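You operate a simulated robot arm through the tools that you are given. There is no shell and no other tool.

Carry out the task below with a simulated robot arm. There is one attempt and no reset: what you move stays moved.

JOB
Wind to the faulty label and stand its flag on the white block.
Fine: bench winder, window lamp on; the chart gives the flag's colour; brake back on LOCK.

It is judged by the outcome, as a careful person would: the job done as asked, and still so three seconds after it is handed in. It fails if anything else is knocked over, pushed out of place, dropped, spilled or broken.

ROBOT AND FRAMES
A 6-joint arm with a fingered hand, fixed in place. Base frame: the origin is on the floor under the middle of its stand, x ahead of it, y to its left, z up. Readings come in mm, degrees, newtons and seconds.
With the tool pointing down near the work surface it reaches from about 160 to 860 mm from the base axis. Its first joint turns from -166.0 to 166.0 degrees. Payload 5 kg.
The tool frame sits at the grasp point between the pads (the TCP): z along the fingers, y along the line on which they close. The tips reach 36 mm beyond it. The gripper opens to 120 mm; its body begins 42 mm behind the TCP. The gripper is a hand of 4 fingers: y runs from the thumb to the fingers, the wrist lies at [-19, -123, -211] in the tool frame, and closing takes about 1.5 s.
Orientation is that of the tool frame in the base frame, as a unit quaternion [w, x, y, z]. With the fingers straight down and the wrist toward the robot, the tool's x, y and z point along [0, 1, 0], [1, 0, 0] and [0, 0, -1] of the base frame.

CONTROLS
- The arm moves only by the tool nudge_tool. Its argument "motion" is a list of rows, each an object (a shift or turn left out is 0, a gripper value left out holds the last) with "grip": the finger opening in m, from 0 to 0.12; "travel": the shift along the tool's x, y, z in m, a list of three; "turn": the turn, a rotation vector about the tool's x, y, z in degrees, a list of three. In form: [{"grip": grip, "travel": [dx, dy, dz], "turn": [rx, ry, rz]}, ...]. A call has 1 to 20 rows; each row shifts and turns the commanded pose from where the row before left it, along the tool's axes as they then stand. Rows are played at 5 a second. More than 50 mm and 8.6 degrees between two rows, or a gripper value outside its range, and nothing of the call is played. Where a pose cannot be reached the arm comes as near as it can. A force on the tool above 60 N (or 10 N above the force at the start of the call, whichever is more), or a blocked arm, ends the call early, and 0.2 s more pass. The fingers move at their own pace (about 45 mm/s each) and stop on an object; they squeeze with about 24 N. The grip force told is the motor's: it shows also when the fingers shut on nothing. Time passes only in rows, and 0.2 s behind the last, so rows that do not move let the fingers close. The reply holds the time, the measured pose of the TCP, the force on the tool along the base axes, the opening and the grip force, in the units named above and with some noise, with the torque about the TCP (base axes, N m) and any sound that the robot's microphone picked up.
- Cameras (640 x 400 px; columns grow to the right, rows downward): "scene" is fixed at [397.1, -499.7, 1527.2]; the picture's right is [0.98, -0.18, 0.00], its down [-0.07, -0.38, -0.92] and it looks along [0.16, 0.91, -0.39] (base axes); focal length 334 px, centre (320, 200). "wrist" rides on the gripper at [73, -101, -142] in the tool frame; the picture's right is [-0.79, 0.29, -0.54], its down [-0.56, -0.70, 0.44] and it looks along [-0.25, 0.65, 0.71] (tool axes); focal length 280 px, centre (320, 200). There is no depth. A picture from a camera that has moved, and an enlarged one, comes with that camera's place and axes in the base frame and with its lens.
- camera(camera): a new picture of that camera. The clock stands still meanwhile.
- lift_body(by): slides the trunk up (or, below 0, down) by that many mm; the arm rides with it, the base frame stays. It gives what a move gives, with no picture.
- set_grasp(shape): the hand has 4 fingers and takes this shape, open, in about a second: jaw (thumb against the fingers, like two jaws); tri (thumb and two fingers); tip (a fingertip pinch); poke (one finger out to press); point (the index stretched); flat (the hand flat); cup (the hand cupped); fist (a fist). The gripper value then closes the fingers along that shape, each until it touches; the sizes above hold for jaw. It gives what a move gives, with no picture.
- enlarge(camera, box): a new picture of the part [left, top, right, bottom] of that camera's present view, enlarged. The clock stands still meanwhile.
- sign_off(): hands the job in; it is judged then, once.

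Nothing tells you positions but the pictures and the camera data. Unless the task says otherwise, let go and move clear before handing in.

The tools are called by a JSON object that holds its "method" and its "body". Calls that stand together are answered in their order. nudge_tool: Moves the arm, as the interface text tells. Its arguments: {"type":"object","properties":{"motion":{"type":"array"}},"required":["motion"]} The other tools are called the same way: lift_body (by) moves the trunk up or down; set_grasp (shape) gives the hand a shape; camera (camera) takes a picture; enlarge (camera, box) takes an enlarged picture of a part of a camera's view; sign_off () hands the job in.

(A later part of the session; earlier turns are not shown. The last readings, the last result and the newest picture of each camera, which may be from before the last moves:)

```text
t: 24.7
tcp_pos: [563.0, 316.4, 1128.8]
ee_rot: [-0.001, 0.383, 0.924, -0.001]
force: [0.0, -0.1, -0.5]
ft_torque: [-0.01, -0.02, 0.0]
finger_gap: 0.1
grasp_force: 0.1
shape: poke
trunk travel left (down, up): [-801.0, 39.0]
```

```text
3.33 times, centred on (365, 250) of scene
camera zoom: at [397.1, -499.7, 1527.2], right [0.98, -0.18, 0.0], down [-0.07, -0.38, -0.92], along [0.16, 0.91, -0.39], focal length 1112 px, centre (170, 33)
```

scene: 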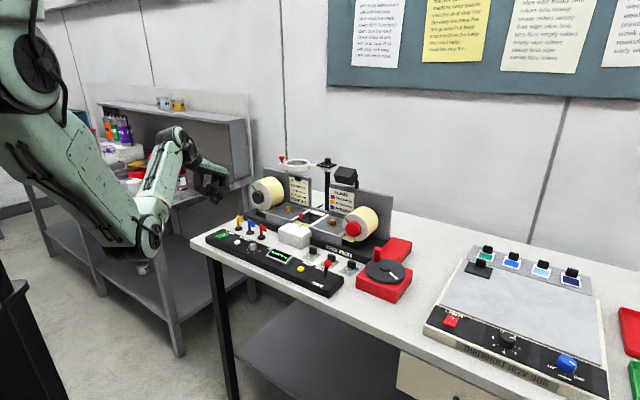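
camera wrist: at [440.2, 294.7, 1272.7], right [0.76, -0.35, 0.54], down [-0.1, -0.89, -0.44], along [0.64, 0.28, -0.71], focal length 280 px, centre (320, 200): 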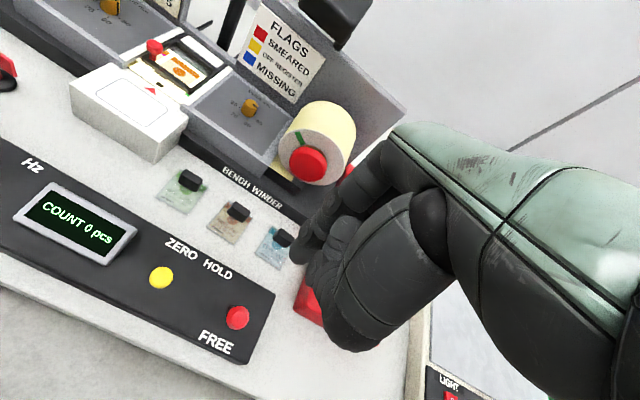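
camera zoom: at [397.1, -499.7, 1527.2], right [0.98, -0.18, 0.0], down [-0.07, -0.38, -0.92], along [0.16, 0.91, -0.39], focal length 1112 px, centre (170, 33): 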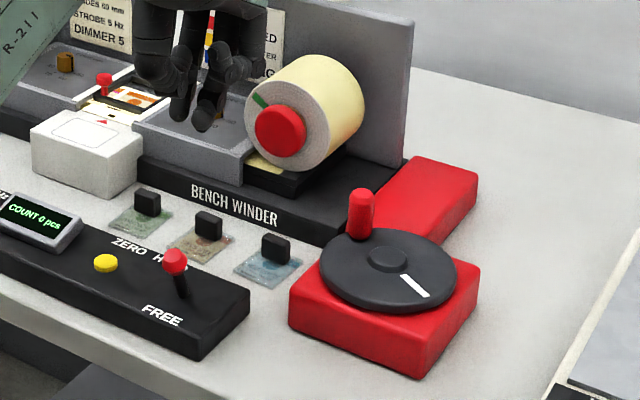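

The lever now stays at FREE. Next I move right, high over the crank, to look at its peg and disc.

{"method": "nudge_tool", "body": {"motion": [{"travel": [-0.045, 0, 0]}, {"travel": [-0.045, 0, 0]}, {"travel": [-0.045, 0, 0]}, {"travel": [-0.045, 0, 0]}, {"travel": [-0.045, 0.01, 0]}, {"travel": [-0.02, 0.01, 0]}, {}]}}

{"method": "camera", "body": {"camera": "wrist"}}

{"method": "enlarge", "body": {"camera": "scene", "box": [340, 220, 430, 310]}}

```text
t: 26.3
tcp_pos: [749.2, 156.8, 1127.6]
ee_rot: [0.0, 0.383, 0.924, 0.0]
force: [0.6, -0.4, 0.9]
ft_torque: [-0.01, 0.01, 0.01]
finger_gap: 0.3
grasp_force: 0.0
shape: poke
trunk travel left (down, up): [-801.0, 39.0]
```

```text
taken
camera wrist: at [626.7, 136.5, 1271.0], right [0.76, -0.35, 0.54], down [-0.1, -0.89, -0.44], along [0.64, 0.28, -0.71], focal length 280 px, centre (320, 200)
```

wrist: 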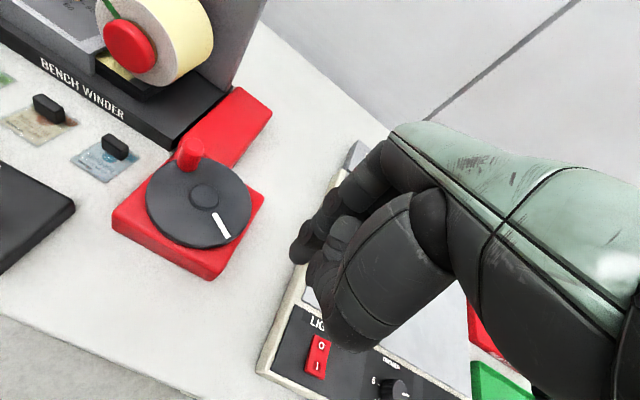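

```text
4.44 times, centred on (385, 265) of scene
camera zoom: at [397.1, -499.7, 1527.2], right [0.98, -0.18, 0.0], down [-0.07, -0.38, -0.92], along [0.16, 0.91, -0.39], focal length 1482 px, centre (31, -89)
```

zoom: 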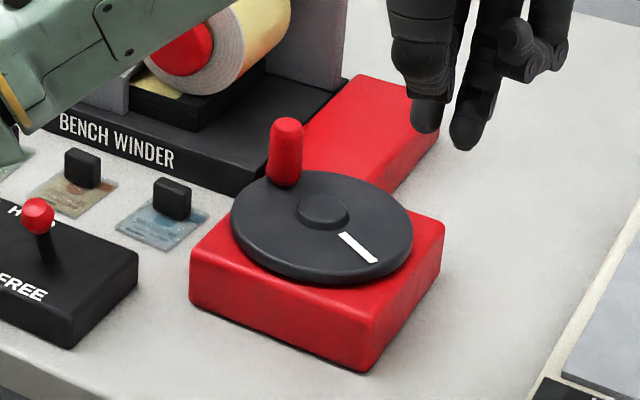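

{"method": "enlarge", "body": {"camera": "wrist", "box": [90, 110, 290, 290]}}

```text
2.22 times, centred on (190, 200) of wrist
camera zoom: at [626.7, 136.5, 1271.0], right [0.76, -0.35, 0.54], down [-0.1, -0.89, -0.44], along [0.64, 0.28, -0.71], focal length 623 px, centre (609, 200)
```

zoom: 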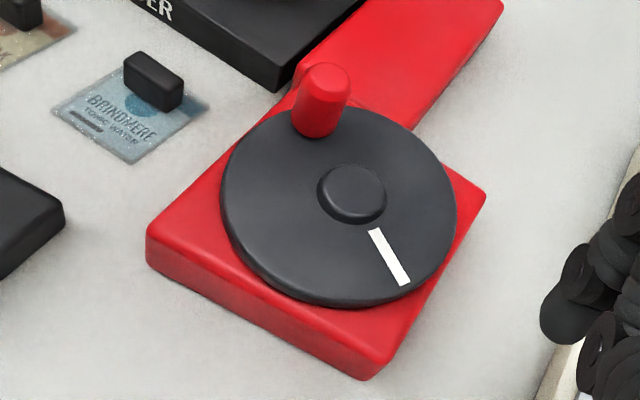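

The crank hub is at about (u 720, v 319) and the peg at (746, 280), about 21 mm thick, top at z≈1000. I'll form the three-finger shape and see how it sits before gripping.

{"method": "set_grasp", "body": {"shape": "tri"}}

{"method": "nudge_tool", "body": {"motion": [{"grip": 0.07}, {"grip": 0.07}, {"grip": 0.07}, {"grip": 0.07}]}}

{"method": "camera", "body": {"camera": "wrist"}}

{"method": "enlarge", "body": {"camera": "scene", "box": [380, 160, 470, 260]}}

```text
t: 27.2
tcp_pos: [748.5, 157.0, 1128.5]
ee_rot: [-0.001, 0.383, 0.924, -0.001]
force: [-0.6, -0.4, 0.8]
ft_torque: [0.0, 0.02, 0.03]
finger_gap: 119.9
grasp_force: 0.1
shape: tri
trunk travel left (down, up): [-801.0, 39.0]
```

```text
t: 28.2
tcp_pos: [750.3, 158.5, 1127.7]
ee_rot: [0.0, 0.383, 0.924, 0.0]
force: [0.4, 0.8, -0.7]
ft_torque: [-0.02, -0.04, 0.02]
finger_gap: 70.8
grasp_force: 0.0
shape: tri
trunk travel left (down, up): [-801.0, 39.0]
```

```text
taken
camera wrist: at [626.9, 136.8, 1270.7], right [0.76, -0.35, 0.54], down [-0.1, -0.89, -0.44], along [0.64, 0.28, -0.71], focal length 280 px, centre (320, 200)
```

wrist: 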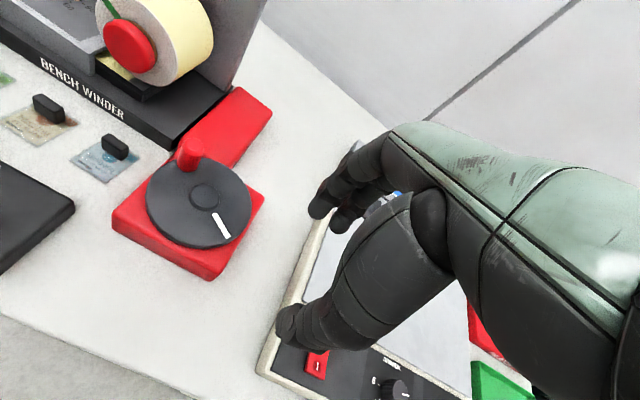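

```text
4.00 times, centred on (425, 210) of scene
camera zoom: at [397.1, -499.7, 1527.2], right [0.98, -0.18, 0.0], down [-0.07, -0.38, -0.92], along [0.16, 0.91, -0.39], focal length 1334 px, centre (-100, 160)
```

zoom: 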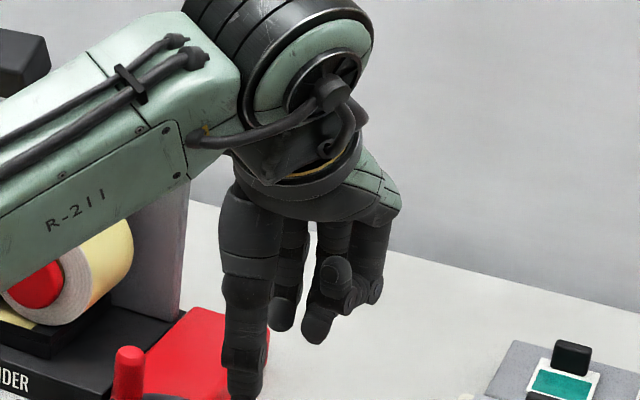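

{"method": "nudge_tool", "body": {"motion": [{"grip": 0.022}, {"grip": 0.022}, {"grip": 0.022}, {"grip": 0.022}]}}

{"method": "enlarge", "body": {"camera": "scene", "box": [390, 180, 450, 260]}}

{"method": "enlarge", "body": {"camera": "wrist", "box": [250, 150, 450, 370]}}

```text
t: 29.2
tcp_pos: [748.3, 158.2, 1128.1]
ee_rot: [0.0, 0.382, 0.924, 0.0]
force: [0.6, 0.5, 0.1]
ft_torque: [-0.01, -0.02, 0.01]
finger_gap: 22.3
grasp_force: 0.1
shape: tri
trunk travel left (down, up): [-801.0, 39.0]
```

```text
5.00 times, centred on (420, 220) of scene
camera zoom: at [397.1, -499.7, 1527.2], right [0.98, -0.18, 0.0], down [-0.07, -0.38, -0.92], along [0.16, 0.91, -0.39], focal length 1668 px, centre (-180, 100)
```

zoom: 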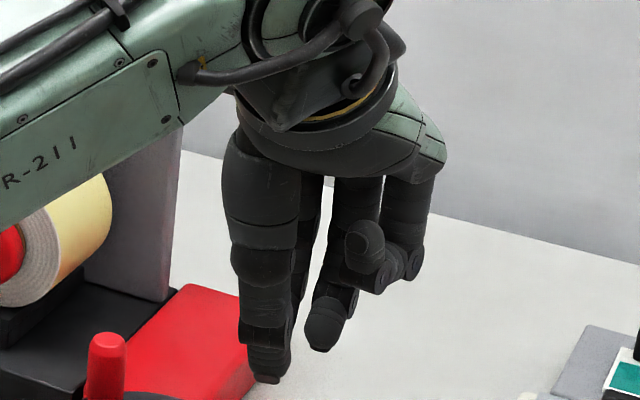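

```text
1.82 times, centred on (350, 260) of wrist
camera zoom: at [626.9, 136.8, 1270.7], right [0.76, -0.35, 0.54], down [-0.1, -0.89, -0.44], along [0.64, 0.28, -0.71], focal length 510 px, centre (266, 91)
```

zoom: 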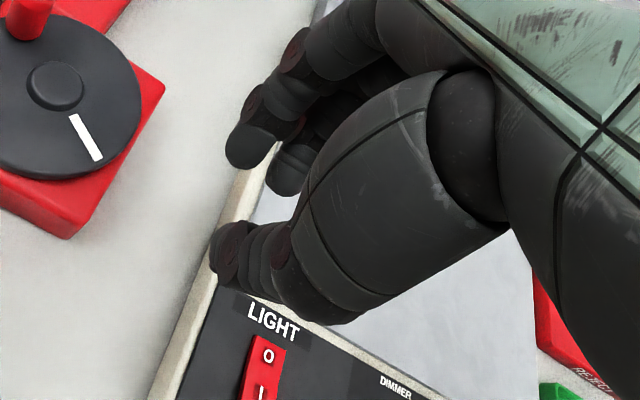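

Tri grasp is centred on the tool axis with tips ~38 mm below it. I'll open to 70 mm and move above the peg, then verify alignment before descending.

{"method": "nudge_tool", "body": {"motion": [{"grip": 0.07, "travel": [0.03425, 0.02625, 0]}, {"grip": 0.07, "travel": [0.03425, 0.02625, 0]}, {"grip": 0.07, "travel": [0.03425, 0.02625, 0]}, {"grip": 0.07, "travel": [0.03425, 0.02625, 0]}, {"travel": [0, 0, 0.04]}, {"travel": [0, 0, 0.03]}, {}]}}

{"method": "camera", "body": {"camera": "wrist"}}

{"method": "enlarge", "body": {"camera": "scene", "box": [340, 190, 430, 300]}}

```text
t: 30.8
tcp_pos: [724.6, 330.5, 1057.4]
ee_rot: [0.0, 0.383, 0.924, -0.001]
force: [0.5, -0.4, -0.6]
ft_torque: [-0.04, 0.0, -0.02]
finger_gap: 69.8
grasp_force: 0.1
shape: tri
trunk travel left (down, up): [-801.0, 39.0]
```

```text
taken
camera wrist: at [602.7, 309.2, 1200.4], right [0.76, -0.35, 0.54], down [-0.1, -0.89, -0.44], along [0.64, 0.28, -0.71], focal length 280 px, centre (320, 200)
```

wrist: 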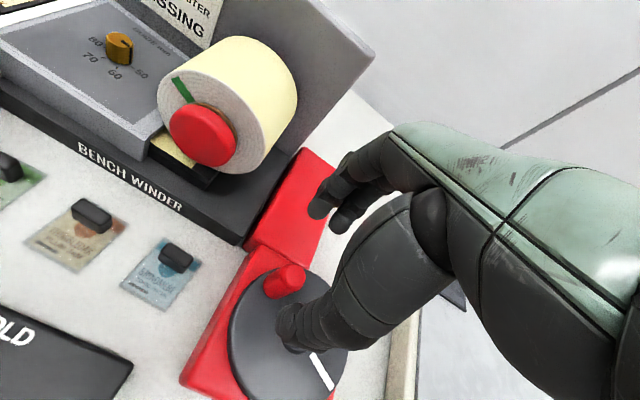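

```text
3.64 times, centred on (385, 245) of scene
camera zoom: at [397.1, -499.7, 1527.2], right [0.98, -0.18, 0.0], down [-0.07, -0.38, -0.92], along [0.16, 0.91, -0.39], focal length 1213 px, centre (84, 36)
```

zoom: 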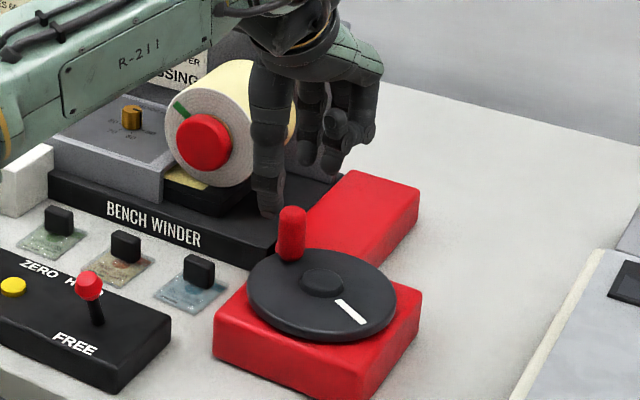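

The tool axis is right above the peg. Descending to enclose it.

{"method": "nudge_tool", "body": {"motion": [{"travel": [0, 0, 0.02]}, {"travel": [0, 0, 0.015]}, {"travel": [0, 0, 0.013]}, {}]}}

{"method": "enlarge", "body": {"camera": "scene", "box": [340, 200, 430, 300]}}

{"method": "enlarge", "body": {"camera": "wrist", "box": [200, 150, 440, 390]}}

```text
t: 31.8
tcp_pos: [726.0, 328.1, 1009.7]
ee_rot: [0.001, 0.383, 0.924, -0.001]
force: [-0.4, 1.1, -0.2]
ft_torque: [0.01, 0.02, 0.0]
finger_gap: 69.4
grasp_force: 0.0
shape: tri
trunk travel left (down, up): [-801.0, 39.0]
```

```text
4.00 times, centred on (385, 250) of scene
camera zoom: at [397.1, -499.7, 1527.2], right [0.98, -0.18, 0.0], down [-0.07, -0.38, -0.92], along [0.16, 0.91, -0.39], focal length 1334 px, centre (60, 0)
```

zoom: 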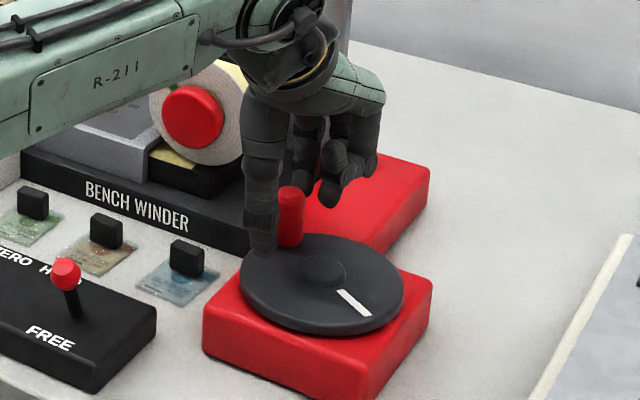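

```text
1.67 times, centred on (320, 270) of wrist
camera zoom: at [603.8, 307.6, 1152.2], right [0.76, -0.35, 0.54], down [-0.1, -0.89, -0.44], along [0.64, 0.28, -0.71], focal length 467 px, centre (320, 83)
```

zoom: 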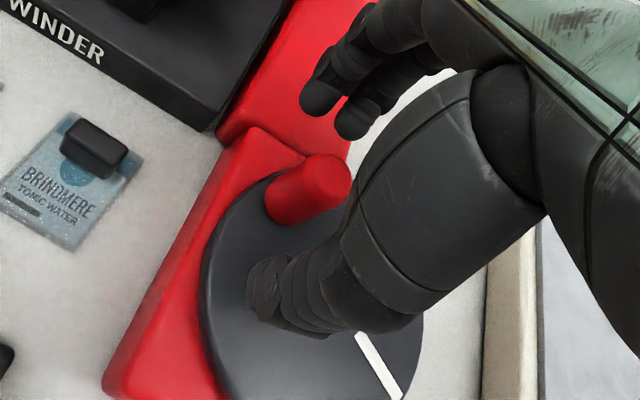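

{"method": "nudge_tool", "body": {"motion": [{"grip": 0.03}, {"grip": 0.03}, {"grip": 0.03}, {"grip": 0.015}, {"grip": 0.015}, {"grip": 0.015}]}}

{"method": "enlarge", "body": {"camera": "scene", "box": [340, 200, 430, 300]}}

{"method": "enlarge", "body": {"camera": "wrist", "box": [200, 150, 440, 390]}}

```text
t: 33.2
tcp_pos: [725.3, 327.6, 1010.8]
ee_rot: [0.0, 0.382, 0.924, 0.0]
force: [-1.5, -1.1, -0.4]
ft_torque: [-0.04, 0.08, -0.01]
finger_gap: 15.3
grasp_force: 0.0
shape: tri
trunk travel left (down, up): [-801.0, 39.0]
```

```text
4.00 times, centred on (385, 250) of scene
camera zoom: at [397.1, -499.7, 1527.2], right [0.98, -0.18, 0.0], down [-0.07, -0.38, -0.92], along [0.16, 0.91, -0.39], focal length 1334 px, centre (60, 0)
```

zoom: 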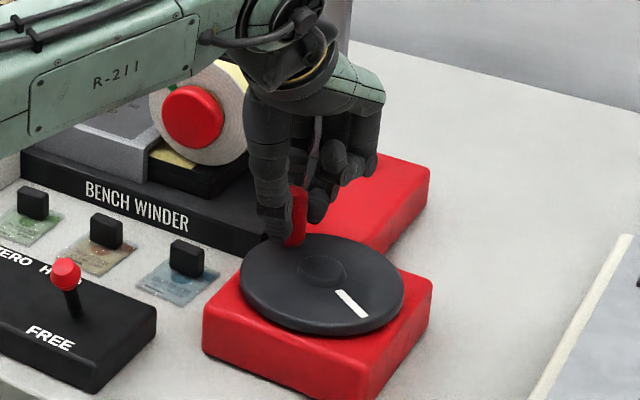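

```text
1.67 times, centred on (320, 270) of wrist
camera zoom: at [603.6, 307.1, 1152.7], right [0.76, -0.35, 0.54], down [-0.1, -0.89, -0.44], along [0.64, 0.28, -0.71], focal length 467 px, centre (320, 83)
```

zoom: 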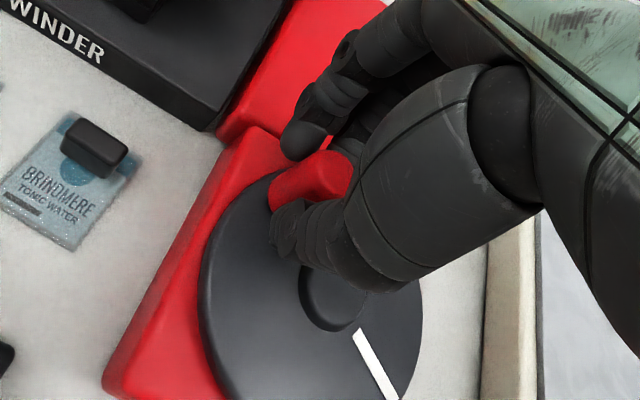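

{"method": "nudge_tool", "body": {"motion": [{"grip": 0.008}, {"grip": 0.008}, {"grip": 0.008}]}}

{"method": "enlarge", "body": {"camera": "wrist", "box": [260, 180, 380, 300]}}

```text
t: 34.0
tcp_pos: [725.7, 326.5, 1009.7]
ee_rot: [0.0, 0.382, 0.924, 0.0]
force: [-1.9, -1.9, -0.8]
ft_torque: [-0.03, 0.07, -0.01]
finger_gap: 12.2
grasp_force: 24.4
shape: tri
trunk travel left (down, up): [-801.0, 39.0]
```

```text
3.33 times, centred on (320, 240) of wrist
camera zoom: at [603.6, 307.2, 1152.3], right [0.76, -0.35, 0.54], down [-0.1, -0.89, -0.44], along [0.64, 0.28, -0.71], focal length 935 px, centre (320, 67)
```

zoom: 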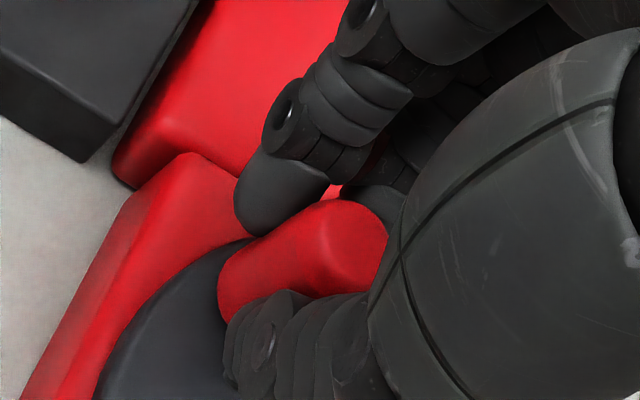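

The peg is held firmly (24 N). I'll turn the crank clockwise by about 30° first and see how the count and label respond.

{"method": "nudge_tool", "body": {"motion": [{"travel": [-0.005, 0.0063, 0]}, {"travel": [-0.006, 0.0053, 0]}, {"travel": [-0.0069, 0.0042, 0]}, {}]}}

{"method": "camera", "body": {"camera": "scene"}}

{"method": "enlarge", "body": {"camera": "scene", "box": [340, 200, 430, 300]}}

{"method": "enlarge", "body": {"camera": "scene", "box": [265, 190, 345, 270]}}

```text
t: 35.0
tcp_pos: [751.5, 326.0, 1009.2]
ee_rot: [0.0, 0.382, 0.924, 0.0]
force: [-1.6, -2.7, -2.5]
ft_torque: [-0.1, 0.04, 0.0]
finger_gap: 12.1
grasp_force: 24.2
shape: tri
trunk travel left (down, up): [-801.0, 39.0]
```

```text
taken
```

scene: 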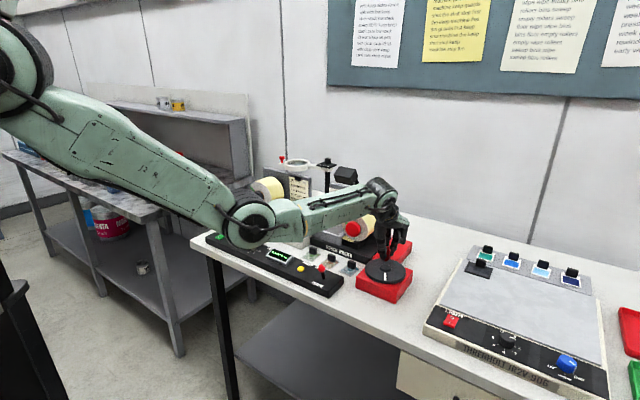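

```text
4.00 times, centred on (385, 250) of scene
camera zoom: at [397.1, -499.7, 1527.2], right [0.98, -0.18, 0.0], down [-0.07, -0.38, -0.92], along [0.16, 0.91, -0.39], focal length 1334 px, centre (60, 0)
```

zoom: 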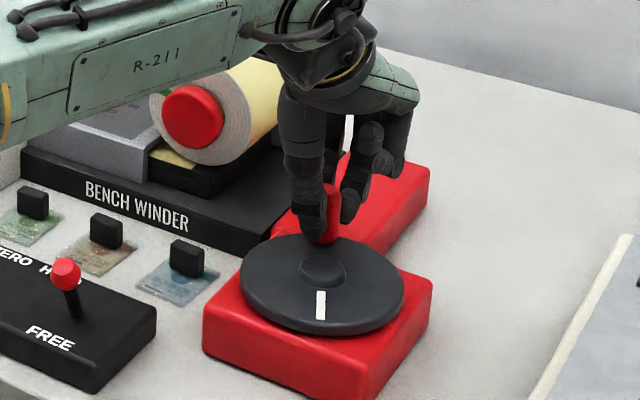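

```text
5.00 times, centred on (305, 230) of scene
camera zoom: at [397.1, -499.7, 1527.2], right [0.98, -0.18, 0.0], down [-0.07, -0.38, -0.92], along [0.16, 0.91, -0.39], focal length 1668 px, centre (395, 50)
```

zoom: 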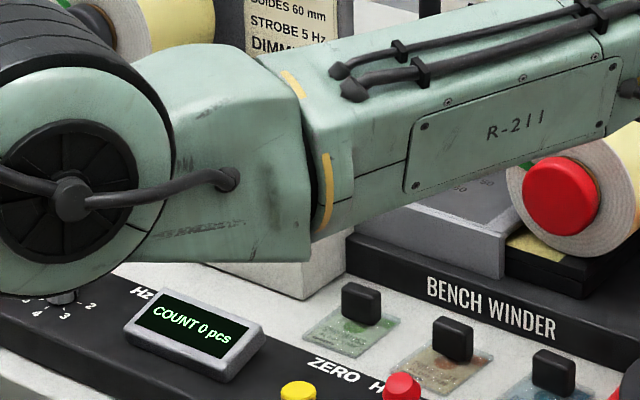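

The disc turns with the peg; count is still 0. Continuing another 60° clockwise to learn the ratio.

{"method": "nudge_tool", "body": {"motion": [{"travel": [-0.0094, 0.0035, 0]}, {"travel": [-0.0095, 0.0013, 0]}, {"travel": [-0.0096, -0.0007, 0]}, {"travel": [-0.0092, -0.0027, 0]}, {"travel": [-0.0085, -0.0045, 0]}, {}]}}

{"method": "enlarge", "body": {"camera": "scene", "box": [340, 200, 430, 300]}}

{"method": "enlarge", "body": {"camera": "scene", "box": [265, 190, 345, 270]}}

```text
t: 36.4
tcp_pos: [780.7, 291.1, 1009.9]
ee_rot: [0.0, 0.382, 0.924, -0.001]
force: [-10.1, -2.8, -3.5]
ft_torque: [-0.08, 0.28, -0.02]
finger_gap: 12.1
grasp_force: 23.7
shape: tri
trunk travel left (down, up): [-801.0, 39.0]
```

```text
4.00 times, centred on (385, 250) of scene
camera zoom: at [397.1, -499.7, 1527.2], right [0.98, -0.18, 0.0], down [-0.07, -0.38, -0.92], along [0.16, 0.91, -0.39], focal length 1334 px, centre (60, 0)
```

zoom: 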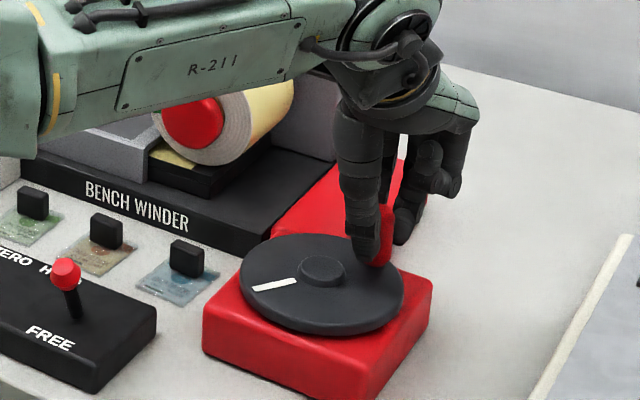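

```text
5.00 times, centred on (305, 230) of scene
camera zoom: at [397.1, -499.7, 1527.2], right [0.98, -0.18, 0.0], down [-0.07, -0.38, -0.92], along [0.16, 0.91, -0.39], focal length 1668 px, centre (395, 50)
```

zoom: 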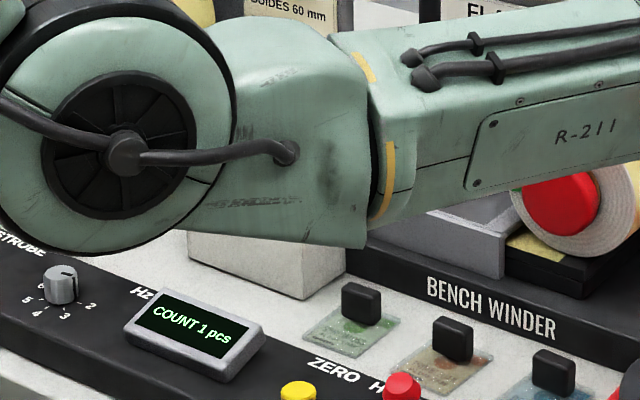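

The count went to 1 after about 90° of clockwise winding. I'll let go of the peg, rise and look at the window from the viewing spot.

{"method": "nudge_tool", "body": {"motion": [{"grip": 0.06}, {"grip": 0.07}, {"grip": 0.07}, {"grip": 0.07}, {"travel": [0, 0, -0.04]}, {"travel": [0, 0, -0.04]}, {"travel": [0, 0, -0.04]}, {"travel": [0.045, -0.03, 0]}, {"travel": [0.045, -0.03, 0]}, {"travel": [0.045, -0.03, 0]}, {"travel": [0.045, -0.03, 0]}, {"travel": [0.045, -0.03, 0]}, {"travel": [0.045, -0.018, 0]}, {"travel": [0.043, 0, 0]}, {}]}}

{"method": "camera", "body": {"camera": "wrist"}}

{"method": "camera", "body": {"camera": "scene"}}

```text
refused: row 8 steps farther than a row can; nothing moved
```

```text
taken
camera wrist: at [658.4, 271.0, 1152.7], right [0.76, -0.35, 0.54], down [-0.1, -0.89, -0.44], along [0.64, 0.28, -0.72], focal length 280 px, centre (320, 200)
```

wrist: 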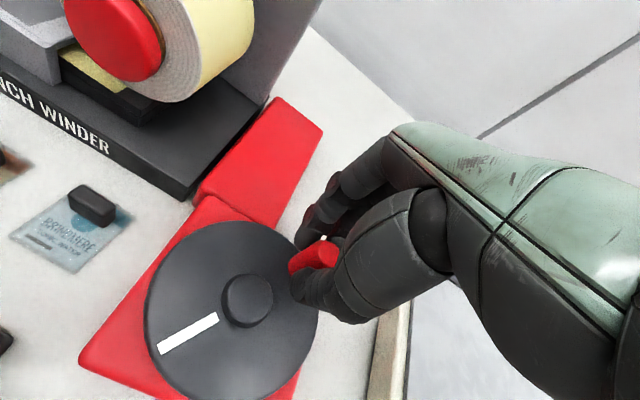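

```text
taken
```

scene: 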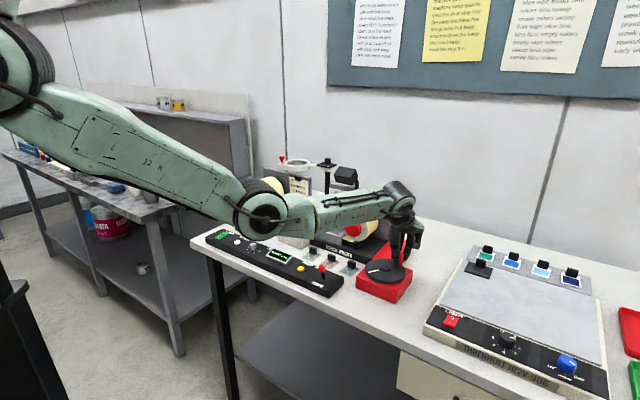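

{"method": "nudge_tool", "body": {"motion": [{"grip": 0.06}, {"grip": 0.07}, {"grip": 0.07}, {"grip": 0.07}, {"travel": [0, 0, -0.04]}, {"travel": [0, 0, -0.04]}, {"travel": [0, 0, -0.04]}, {"travel": [0.0391, -0.021, 0]}, {"travel": [0.0391, -0.021, 0]}, {"travel": [0.0391, -0.021, 0]}, {"travel": [0.0391, -0.021, 0]}, {"travel": [0.0391, -0.021, 0]}, {"travel": [0.0391, -0.021, 0]}, {"travel": [0.0391, -0.021, 0]}, {"travel": [0.0391, -0.021, 0]}, {}]}}

{"method": "camera", "body": {"camera": "wrist"}}

{"method": "camera", "body": {"camera": "scene"}}

```text
t: 39.8
tcp_pos: [442.5, 395.0, 1129.9]
ee_rot: [-0.001, 0.382, 0.924, -0.001]
force: [0.4, -0.3, -0.4]
ft_torque: [0.03, 0.01, -0.05]
finger_gap: 69.7
grasp_force: 0.1
shape: tri
trunk travel left (down, up): [-801.0, 39.0]
```

```text
taken
camera wrist: at [320.7, 374.5, 1272.8], right [0.76, -0.36, 0.54], down [-0.1, -0.89, -0.44], along [0.64, 0.28, -0.71], focal length 280 px, centre (320, 200)
```

wrist: 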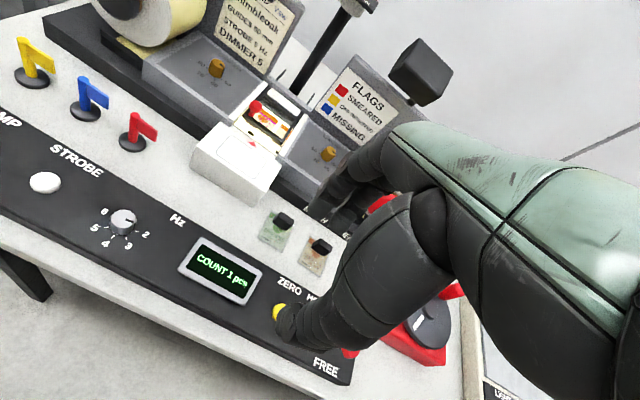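

```text
taken
```

scene: 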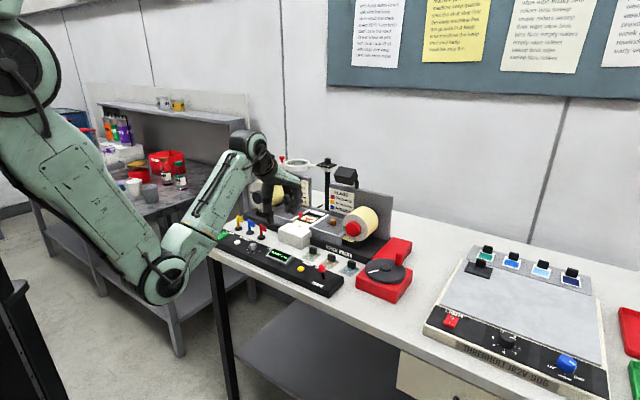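

{"method": "enlarge", "body": {"camera": "wrist", "box": [225, 75, 315, 160]}}

{"method": "enlarge", "body": {"camera": "scene", "box": [280, 195, 350, 245]}}

```text
4.71 times, centred on (270, 118) of wrist
camera zoom: at [320.7, 374.5, 1272.8], right [0.76, -0.36, 0.54], down [-0.1, -0.89, -0.44], along [0.64, 0.28, -0.71], focal length 1320 px, centre (555, 588)
```

zoom: 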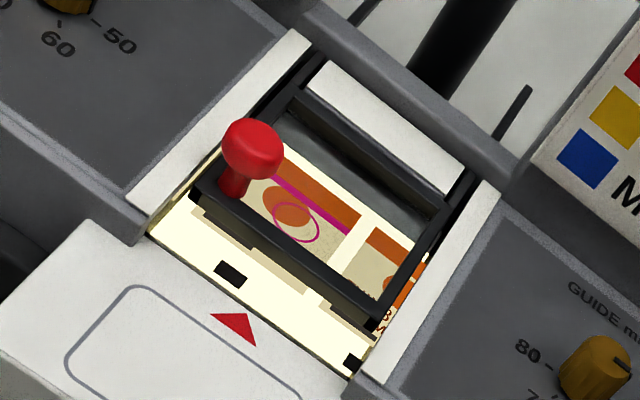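

```text
8.00 times, centred on (315, 220) of scene
camera zoom: at [397.1, -499.7, 1527.2], right [0.98, -0.18, 0.0], down [-0.07, -0.38, -0.92], along [0.16, 0.91, -0.39], focal length 2668 px, centre (360, 40)
```

zoom: 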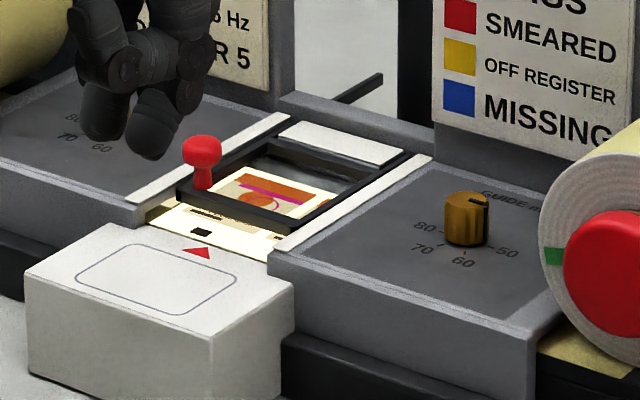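

Label 1 is nearly in the window (tape moved ~0.75 pitch for 90°), and it looks off-register: magenta ring and stripe shifted from the orange. Zooming closer to be sure.

{"method": "enlarge", "body": {"camera": "wrist", "box": [248, 90, 293, 125]}}

{"method": "enlarge", "body": {"camera": "scene", "box": [300, 210, 330, 228]}}

```text
11.43 times, centred on (270, 108) of wrist
camera zoom: at [320.7, 374.5, 1272.8], right [0.76, -0.36, 0.54], down [-0.1, -0.89, -0.44], along [0.64, 0.28, -0.71], focal length 3204 px, centre (886, 1257)
```

zoom: 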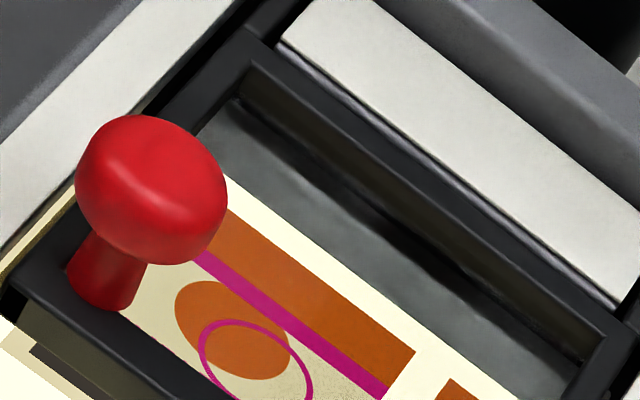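

```text
16.00 times, centred on (315, 219) of scene
camera zoom: at [397.1, -499.7, 1527.2], right [0.98, -0.18, 0.0], down [-0.07, -0.38, -0.92], along [0.16, 0.91, -0.39], focal length 5336 px, centre (400, -104)
```

zoom: 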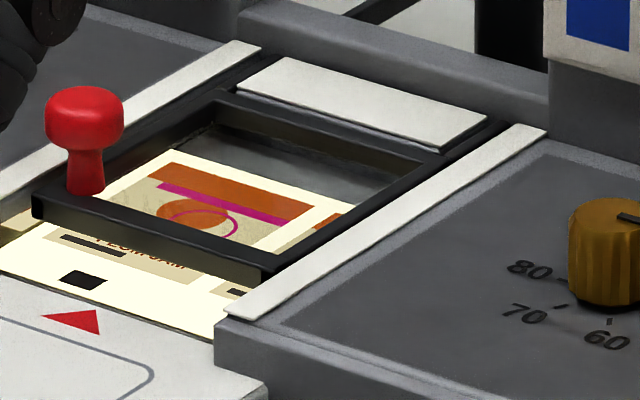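

Label 1 has magenta shifted off the orange, unlike label 0. To be sure what a normal label looks like, I'll go back to the peg, wind on to label 2 and compare, then return.

{"method": "nudge_tool", "body": {"motion": [{"grip": 0.07, "travel": [-0.0391, 0.021, 0]}, {"travel": [-0.0391, 0.021, 0]}, {"travel": [-0.0391, 0.021, 0]}, {"travel": [-0.0391, 0.021, 0]}, {"travel": [-0.0391, 0.021, 0]}, {"travel": [-0.0391, 0.021, 0]}, {"travel": [-0.0391, 0.021, 0]}, {"travel": [-0.0391, 0.021, 0]}, {}, {"travel": [0, 0, 0.04]}, {"travel": [0, 0, 0.03]}, {}]}}

{"method": "enlarge", "body": {"camera": "wrist", "box": [200, 150, 440, 390]}}

{"method": "enlarge", "body": {"camera": "scene", "box": [350, 190, 440, 300]}}

```text
t: 42.4
tcp_pos: [780.4, 289.7, 1059.0]
ee_rot: [0.0, 0.383, 0.924, 0.0]
force: [0.6, -0.6, 0.5]
ft_torque: [0.0, -0.02, -0.02]
finger_gap: 69.7
grasp_force: 0.0
shape: tri
trunk travel left (down, up): [-801.0, 39.0]
```

```text
1.67 times, centred on (320, 270) of wrist
camera zoom: at [658.1, 269.0, 1201.5], right [0.76, -0.35, 0.54], down [-0.1, -0.89, -0.44], along [0.64, 0.28, -0.71], focal length 467 px, centre (320, 83)
```

zoom: 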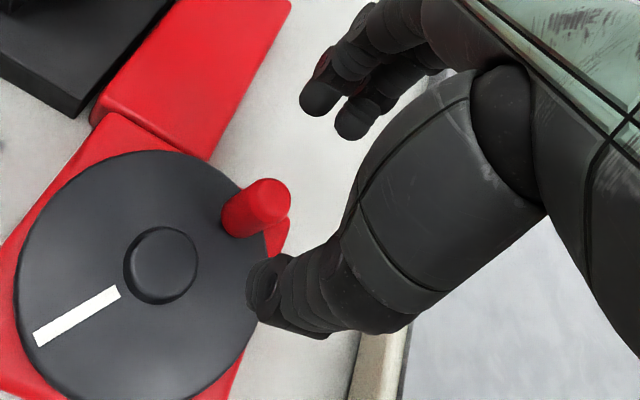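

```text
3.64 times, centred on (395, 245) of scene
camera zoom: at [397.1, -499.7, 1527.2], right [0.98, -0.18, 0.0], down [-0.07, -0.38, -0.92], along [0.16, 0.91, -0.39], focal length 1213 px, centre (47, 36)
```

zoom: 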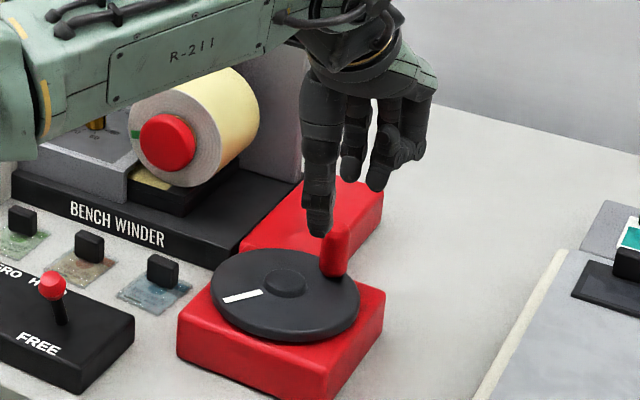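

The peg is 3–4 mm off the tool axis; I'll correct, descend and grip it.

{"method": "nudge_tool", "body": {"motion": [{"travel": [0.003, 0.003, 0.02]}, {"travel": [0, 0, 0.015]}, {"travel": [0, 0, 0.013]}, {"grip": 0.03}, {"grip": 0.03}, {"grip": 0.02}, {"grip": 0.01}, {"grip": 0.008}, {"grip": 0.008}, {"grip": 0.008}]}}

{"method": "enlarge", "body": {"camera": "wrist", "box": [260, 180, 380, 300]}}

```text
t: 44.6
tcp_pos: [781.3, 294.9, 1011.6]
ee_rot: [0.001, 0.383, 0.924, 0.0]
force: [-3.8, -2.5, -0.2]
ft_torque: [-0.03, 0.12, 0.02]
finger_gap: 11.2
grasp_force: 24.1
shape: tri
trunk travel left (down, up): [-801.0, 39.0]
```

```text
3.33 times, centred on (320, 240) of wrist
camera zoom: at [659.1, 274.4, 1153.8], right [0.76, -0.35, 0.54], down [-0.1, -0.89, -0.44], along [0.64, 0.28, -0.71], focal length 935 px, centre (320, 67)
```

zoom: 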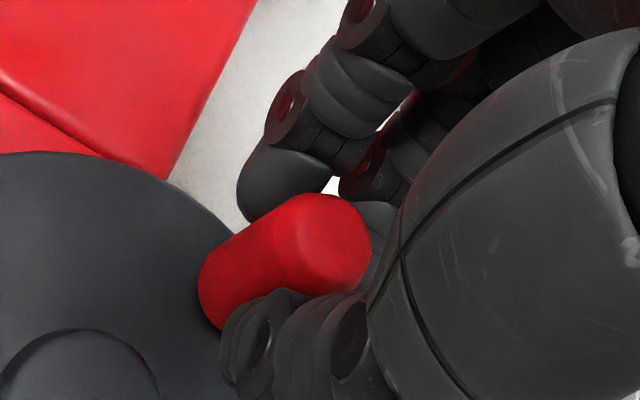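

Gripped. Now winding clockwise about 152° to bring up label 2.

{"method": "nudge_tool", "body": {"motion": [{"travel": [-0.0081, -0.0062, 0]}, {"travel": [-0.0066, -0.0078, 0]}, {"travel": [-0.0047, -0.0091, 0]}, {"travel": [-0.0026, -0.0099, 0]}, {"travel": [-0.0003, -0.0102, 0]}, {"travel": [0.0019, -0.01, 0]}, {"travel": [0.0041, -0.0094, 0]}, {"travel": [0.006, -0.0082, 0]}, {"travel": [0.0077, -0.0067, 0]}, {"travel": [0.009, -0.0049, 0]}, {"travel": [0.0098, -0.0028, 0]}, {"travel": [0.0103, -0.0005, 0]}, {}]}}

{"method": "camera", "body": {"camera": "scene"}}

{"method": "enlarge", "body": {"camera": "scene", "box": [340, 200, 430, 300]}}

```text
t: 47.4
tcp_pos: [702.1, 253.8, 1010.8]
ee_rot: [-0.001, 0.383, 0.924, 0.0]
force: [-2.2, -2.3, -4.0]
ft_torque: [0.01, 0.0, 0.02]
finger_gap: 10.7
grasp_force: 24.1
shape: tri
trunk travel left (down, up): [-801.0, 39.0]
```

```text
taken
```

scene: 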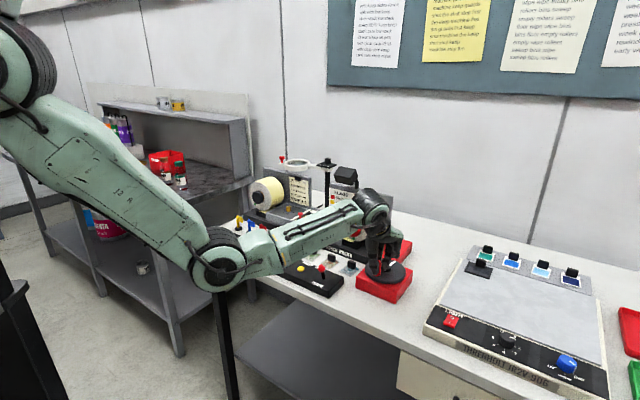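

```text
4.00 times, centred on (385, 250) of scene
camera zoom: at [397.1, -499.7, 1527.2], right [0.98, -0.18, 0.0], down [-0.07, -0.38, -0.92], along [0.16, 0.91, -0.39], focal length 1334 px, centre (60, 0)
```

zoom: 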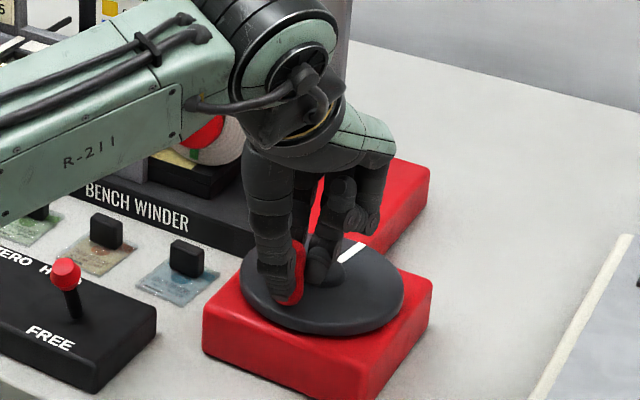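

{"method": "enlarge", "body": {"camera": "scene", "box": [290, 200, 340, 235]}}

```text
11.43 times, centred on (315, 218) of scene
camera zoom: at [397.1, -499.7, 1527.2], right [0.98, -0.18, 0.0], down [-0.07, -0.38, -0.92], along [0.16, 0.91, -0.39], focal length 3811 px, centre (377, 0)
```

zoom: 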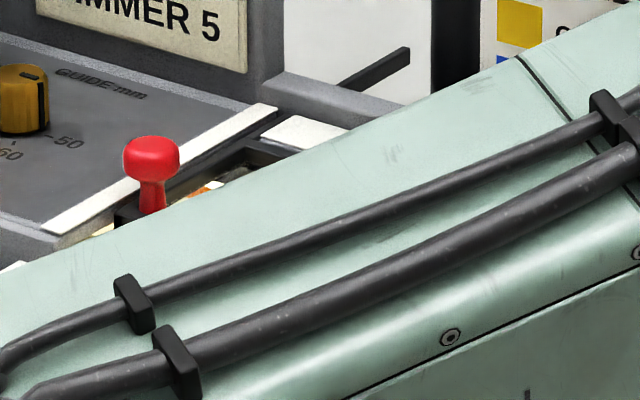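

{"method": "nudge_tool", "body": {"motion": [{"grip": 0.06}, {"grip": 0.07}, {"grip": 0.07}, {"grip": 0.07}, {"travel": [0, 0, -0.04]}, {"travel": [0, 0, -0.04]}, {"travel": [0, 0, -0.04]}, {"travel": [0.0404, -0.012, 0]}, {"travel": [0.0404, -0.012, 0]}, {"travel": [0.0404, -0.012, 0]}, {"travel": [0.0404, -0.012, 0]}, {"travel": [0.0404, -0.012, 0]}, {"travel": [0.0404, -0.012, 0]}, {"travel": [0.0404, -0.012, 0]}, {}]}}

{"method": "enlarge", "body": {"camera": "wrist", "box": [225, 75, 315, 160]}}

{"method": "enlarge", "body": {"camera": "scene", "box": [295, 205, 335, 235]}}

{"method": "enlarge", "body": {"camera": "scene", "box": [260, 220, 440, 310]}}

```text
t: 50.6
tcp_pos: [444.2, 396.4, 1130.5]
ee_rot: [0.0, 0.384, 0.923, 0.0]
force: [0.2, 0.3, -1.0]
ft_torque: [0.01, -0.01, 0.0]
finger_gap: 69.5
grasp_force: 0.2
shape: tri
trunk travel left (down, up): [-801.0, 39.0]
```

```text
4.71 times, centred on (270, 118) of wrist
camera zoom: at [322.2, 375.1, 1273.4], right [0.76, -0.36, 0.54], down [-0.1, -0.89, -0.44], along [0.64, 0.28, -0.71], focal length 1320 px, centre (555, 588)
```

zoom: 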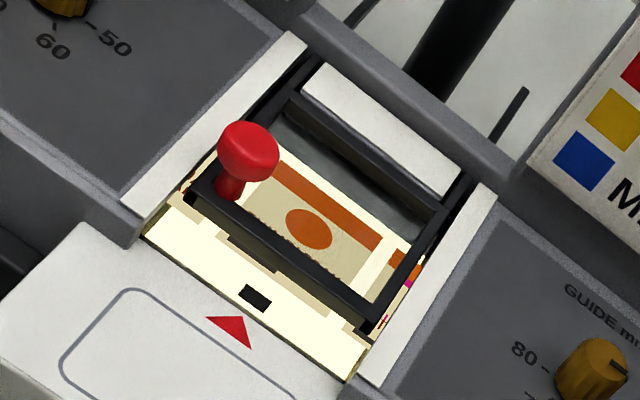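

```text
13.33 times, centred on (315, 220) of scene
camera zoom: at [397.1, -499.7, 1527.2], right [0.98, -0.18, 0.0], down [-0.07, -0.38, -0.92], along [0.16, 0.91, -0.39], focal length 4447 px, centre (387, -67)
```

zoom: 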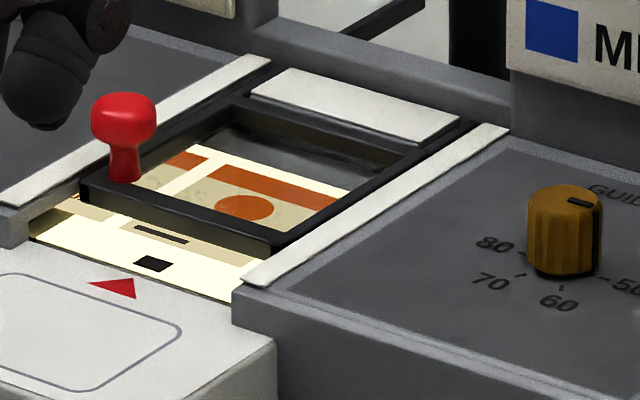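

```text
3.56 times, centred on (350, 265) of scene
camera zoom: at [397.1, -499.7, 1527.2], right [0.98, -0.18, 0.0], down [-0.07, -0.38, -0.92], along [0.16, 0.91, -0.39], focal length 1186 px, centre (213, -31)
```

zoom: 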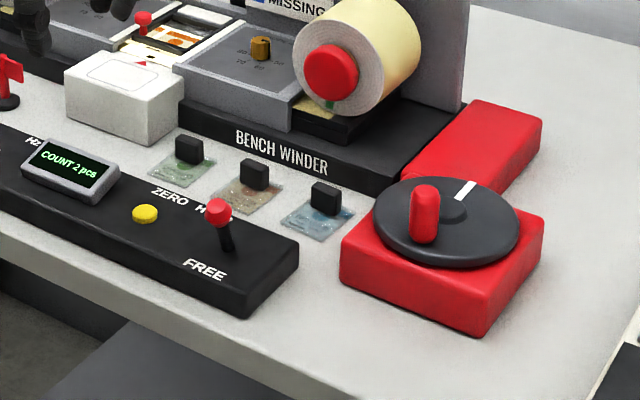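

Label 2 matches label 0 (plain orange), so label 1 with the shifted magenta is the faulty one: OFF REGISTER → yellow flag. Now I'll go back to the peg and wind back 120° to label 1.

{"method": "nudge_tool", "body": {"motion": [{"grip": 0.07, "travel": [-0.0404, 0.012, 0]}, {"travel": [-0.0404, 0.012, 0]}, {"travel": [-0.0404, 0.012, 0]}, {"travel": [-0.0404, 0.012, 0]}, {"travel": [-0.0404, 0.012, 0]}, {"travel": [-0.0404, 0.012, 0]}, {"travel": [-0.0404, 0.012, 0]}, {}, {"travel": [0, 0, 0.04]}, {"travel": [0, 0, 0.03]}, {}]}}

{"method": "enlarge", "body": {"camera": "wrist", "box": [200, 150, 440, 390]}}

```text
t: 53.0
tcp_pos: [701.8, 253.9, 1062.8]
ee_rot: [0.0, 0.382, 0.924, 0.0]
force: [0.3, -0.2, 0.2]
ft_torque: [-0.03, 0.0, -0.01]
finger_gap: 69.6
grasp_force: 0.1
shape: tri
trunk travel left (down, up): [-801.0, 39.0]
```

```text
1.67 times, centred on (320, 270) of wrist
camera zoom: at [580.1, 232.2, 1204.9], right [0.76, -0.35, 0.54], down [-0.1, -0.89, -0.44], along [0.64, 0.28, -0.71], focal length 467 px, centre (320, 83)
```

zoom: 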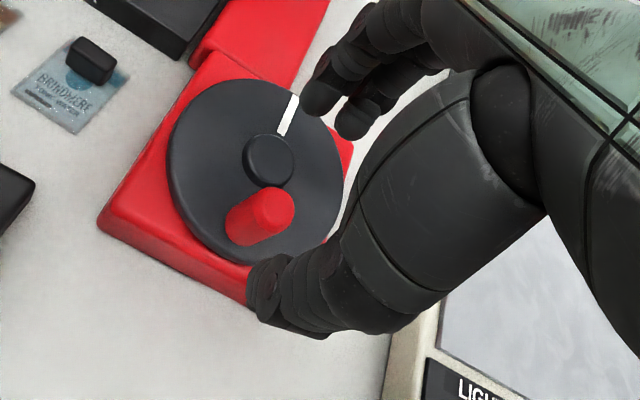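

Aligned within about 2 mm. Descending and gripping the peg.

{"method": "nudge_tool", "body": {"motion": [{"travel": [-0.001, 0.001, 0.02]}, {"travel": [0, 0, 0.017]}, {"travel": [0, 0, 0.015]}, {"grip": 0.03}, {"grip": 0.03}, {"grip": 0.02}, {"grip": 0.01}, {"grip": 0.008}, {"grip": 0.008}, {"grip": 0.008}]}}

{"method": "enlarge", "body": {"camera": "wrist", "box": [260, 180, 380, 300]}}

```text
t: 55.2
tcp_pos: [703.3, 252.2, 1010.9]
ee_rot: [0.0, 0.383, 0.924, 0.0]
force: [-4.5, -2.4, -1.5]
ft_torque: [-0.08, 0.09, 0.03]
finger_gap: 11.6
grasp_force: 23.5
shape: tri
trunk travel left (down, up): [-801.0, 39.0]
```

```text
3.33 times, centred on (320, 240) of wrist
camera zoom: at [581.6, 231.5, 1153.5], right [0.76, -0.35, 0.54], down [-0.1, -0.89, -0.44], along [0.64, 0.28, -0.71], focal length 935 px, centre (320, 67)
```

zoom: 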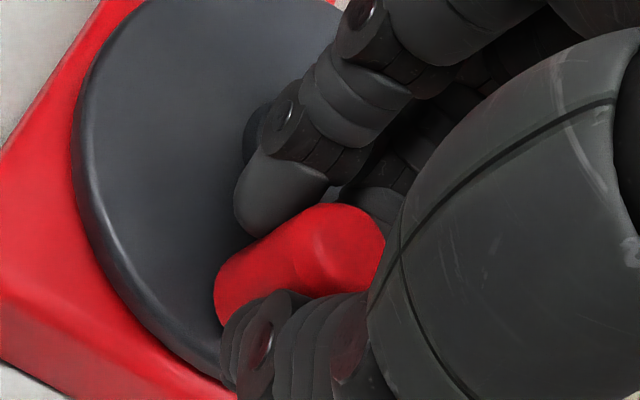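

Gripped well. Winding counter-clockwise 120° back to label 1.

{"method": "nudge_tool", "body": {"motion": [{"travel": [-0.0096, 0.0004, 0]}, {"travel": [-0.0094, 0.0024, 0]}, {"travel": [-0.0086, 0.0043, 0]}, {"travel": [-0.0076, 0.006, 0]}, {"travel": [-0.0062, 0.0075, 0]}, {"travel": [-0.0045, 0.0086, 0]}, {"travel": [-0.0026, 0.0093, 0]}, {"travel": [-0.0006, 0.0097, 0]}, {"travel": [0.0014, 0.0096, 0]}, {"travel": [0.0034, 0.009, 0]}, {}]}}

{"method": "enlarge", "body": {"camera": "scene", "box": [260, 200, 440, 310]}}

```text
t: 57.6
tcp_pos: [779.9, 269.8, 1010.2]
ee_rot: [-0.001, 0.383, 0.924, 0.0]
force: [-11.8, 4.4, 2.8]
ft_torque: [0.1, 0.32, -0.04]
finger_gap: 11.7
grasp_force: 23.9
shape: tri
trunk travel left (down, up): [-801.0, 39.0]
```

```text
3.56 times, centred on (350, 255) of scene
camera zoom: at [397.1, -499.7, 1527.2], right [0.98, -0.18, 0.0], down [-0.07, -0.38, -0.92], along [0.16, 0.91, -0.39], focal length 1186 px, centre (213, 4)
```

zoom: 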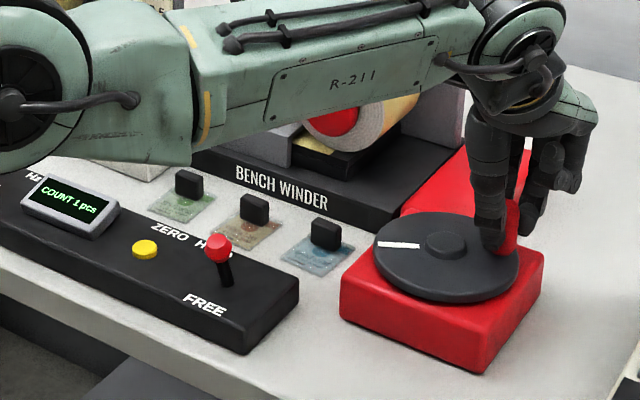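

Count is back to 1. Releasing and moving to the viewing spot to check alignment with the arrow.

{"method": "nudge_tool", "body": {"motion": [{"grip": 0.06}, {"grip": 0.07}, {"grip": 0.07}, {"grip": 0.07}, {"travel": [0, 0, -0.04]}, {"travel": [0, 0, -0.04]}, {"travel": [0, 0, -0.04]}, {"travel": [0.0409, -0.0188, 0]}, {"travel": [0.0409, -0.0188, 0]}, {"travel": [0.0409, -0.0188, 0]}, {"travel": [0.0409, -0.0188, 0]}, {"travel": [0.0409, -0.0188, 0]}, {"travel": [0.0409, -0.0188, 0]}, {"travel": [0.0409, -0.0188, 0]}, {"travel": [0.0409, -0.0188, 0]}, {}]}}

{"method": "enlarge", "body": {"camera": "wrist", "box": [225, 75, 315, 160]}}

{"method": "enlarge", "body": {"camera": "scene", "box": [295, 205, 335, 235]}}

{"method": "enlarge", "body": {"camera": "scene", "box": [260, 220, 440, 310]}}

```text
t: 61.0
tcp_pos: [445.0, 393.9, 1128.7]
ee_rot: [-0.002, 0.383, 0.924, 0.0]
force: [0.0, 0.1, -0.2]
ft_torque: [0.04, 0.05, 0.0]
finger_gap: 69.7
grasp_force: 0.0
shape: tri
trunk travel left (down, up): [-801.0, 39.0]
```

```text
4.71 times, centred on (270, 118) of wrist
camera zoom: at [323.1, 372.8, 1272.4], right [0.76, -0.36, 0.54], down [-0.1, -0.89, -0.44], along [0.64, 0.28, -0.71], focal length 1320 px, centre (555, 588)
```

zoom: 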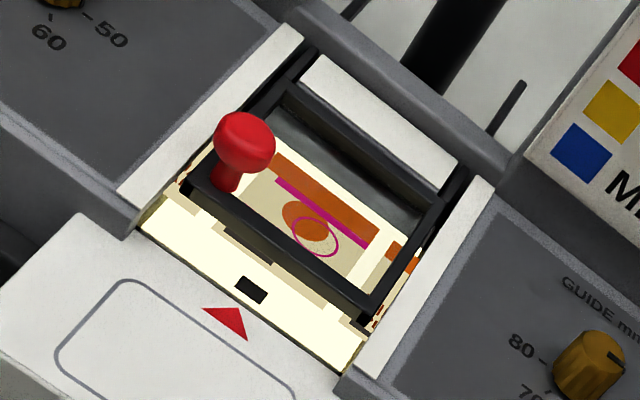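

```text
13.33 times, centred on (315, 220) of scene
camera zoom: at [397.1, -499.7, 1527.2], right [0.98, -0.18, 0.0], down [-0.07, -0.38, -0.92], along [0.16, 0.91, -0.39], focal length 4447 px, centre (387, -67)
```

zoom: 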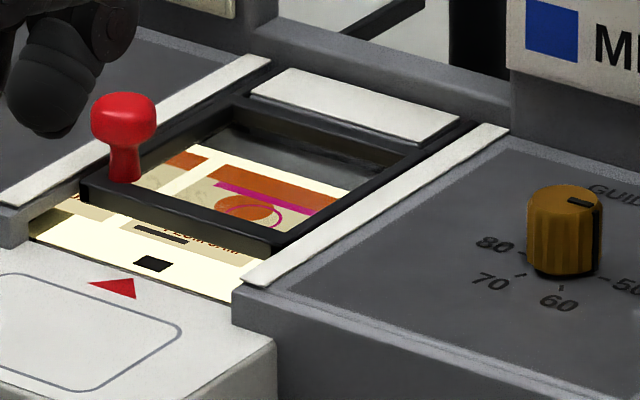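

```text
3.56 times, centred on (350, 265) of scene
camera zoom: at [397.1, -499.7, 1527.2], right [0.98, -0.18, 0.0], down [-0.07, -0.38, -0.92], along [0.16, 0.91, -0.39], focal length 1186 px, centre (213, -31)
```

zoom: 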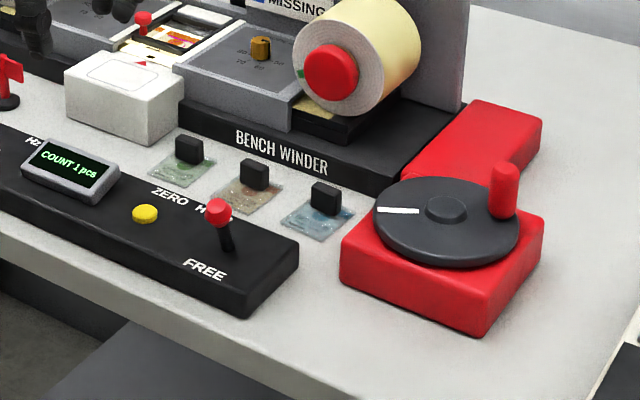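

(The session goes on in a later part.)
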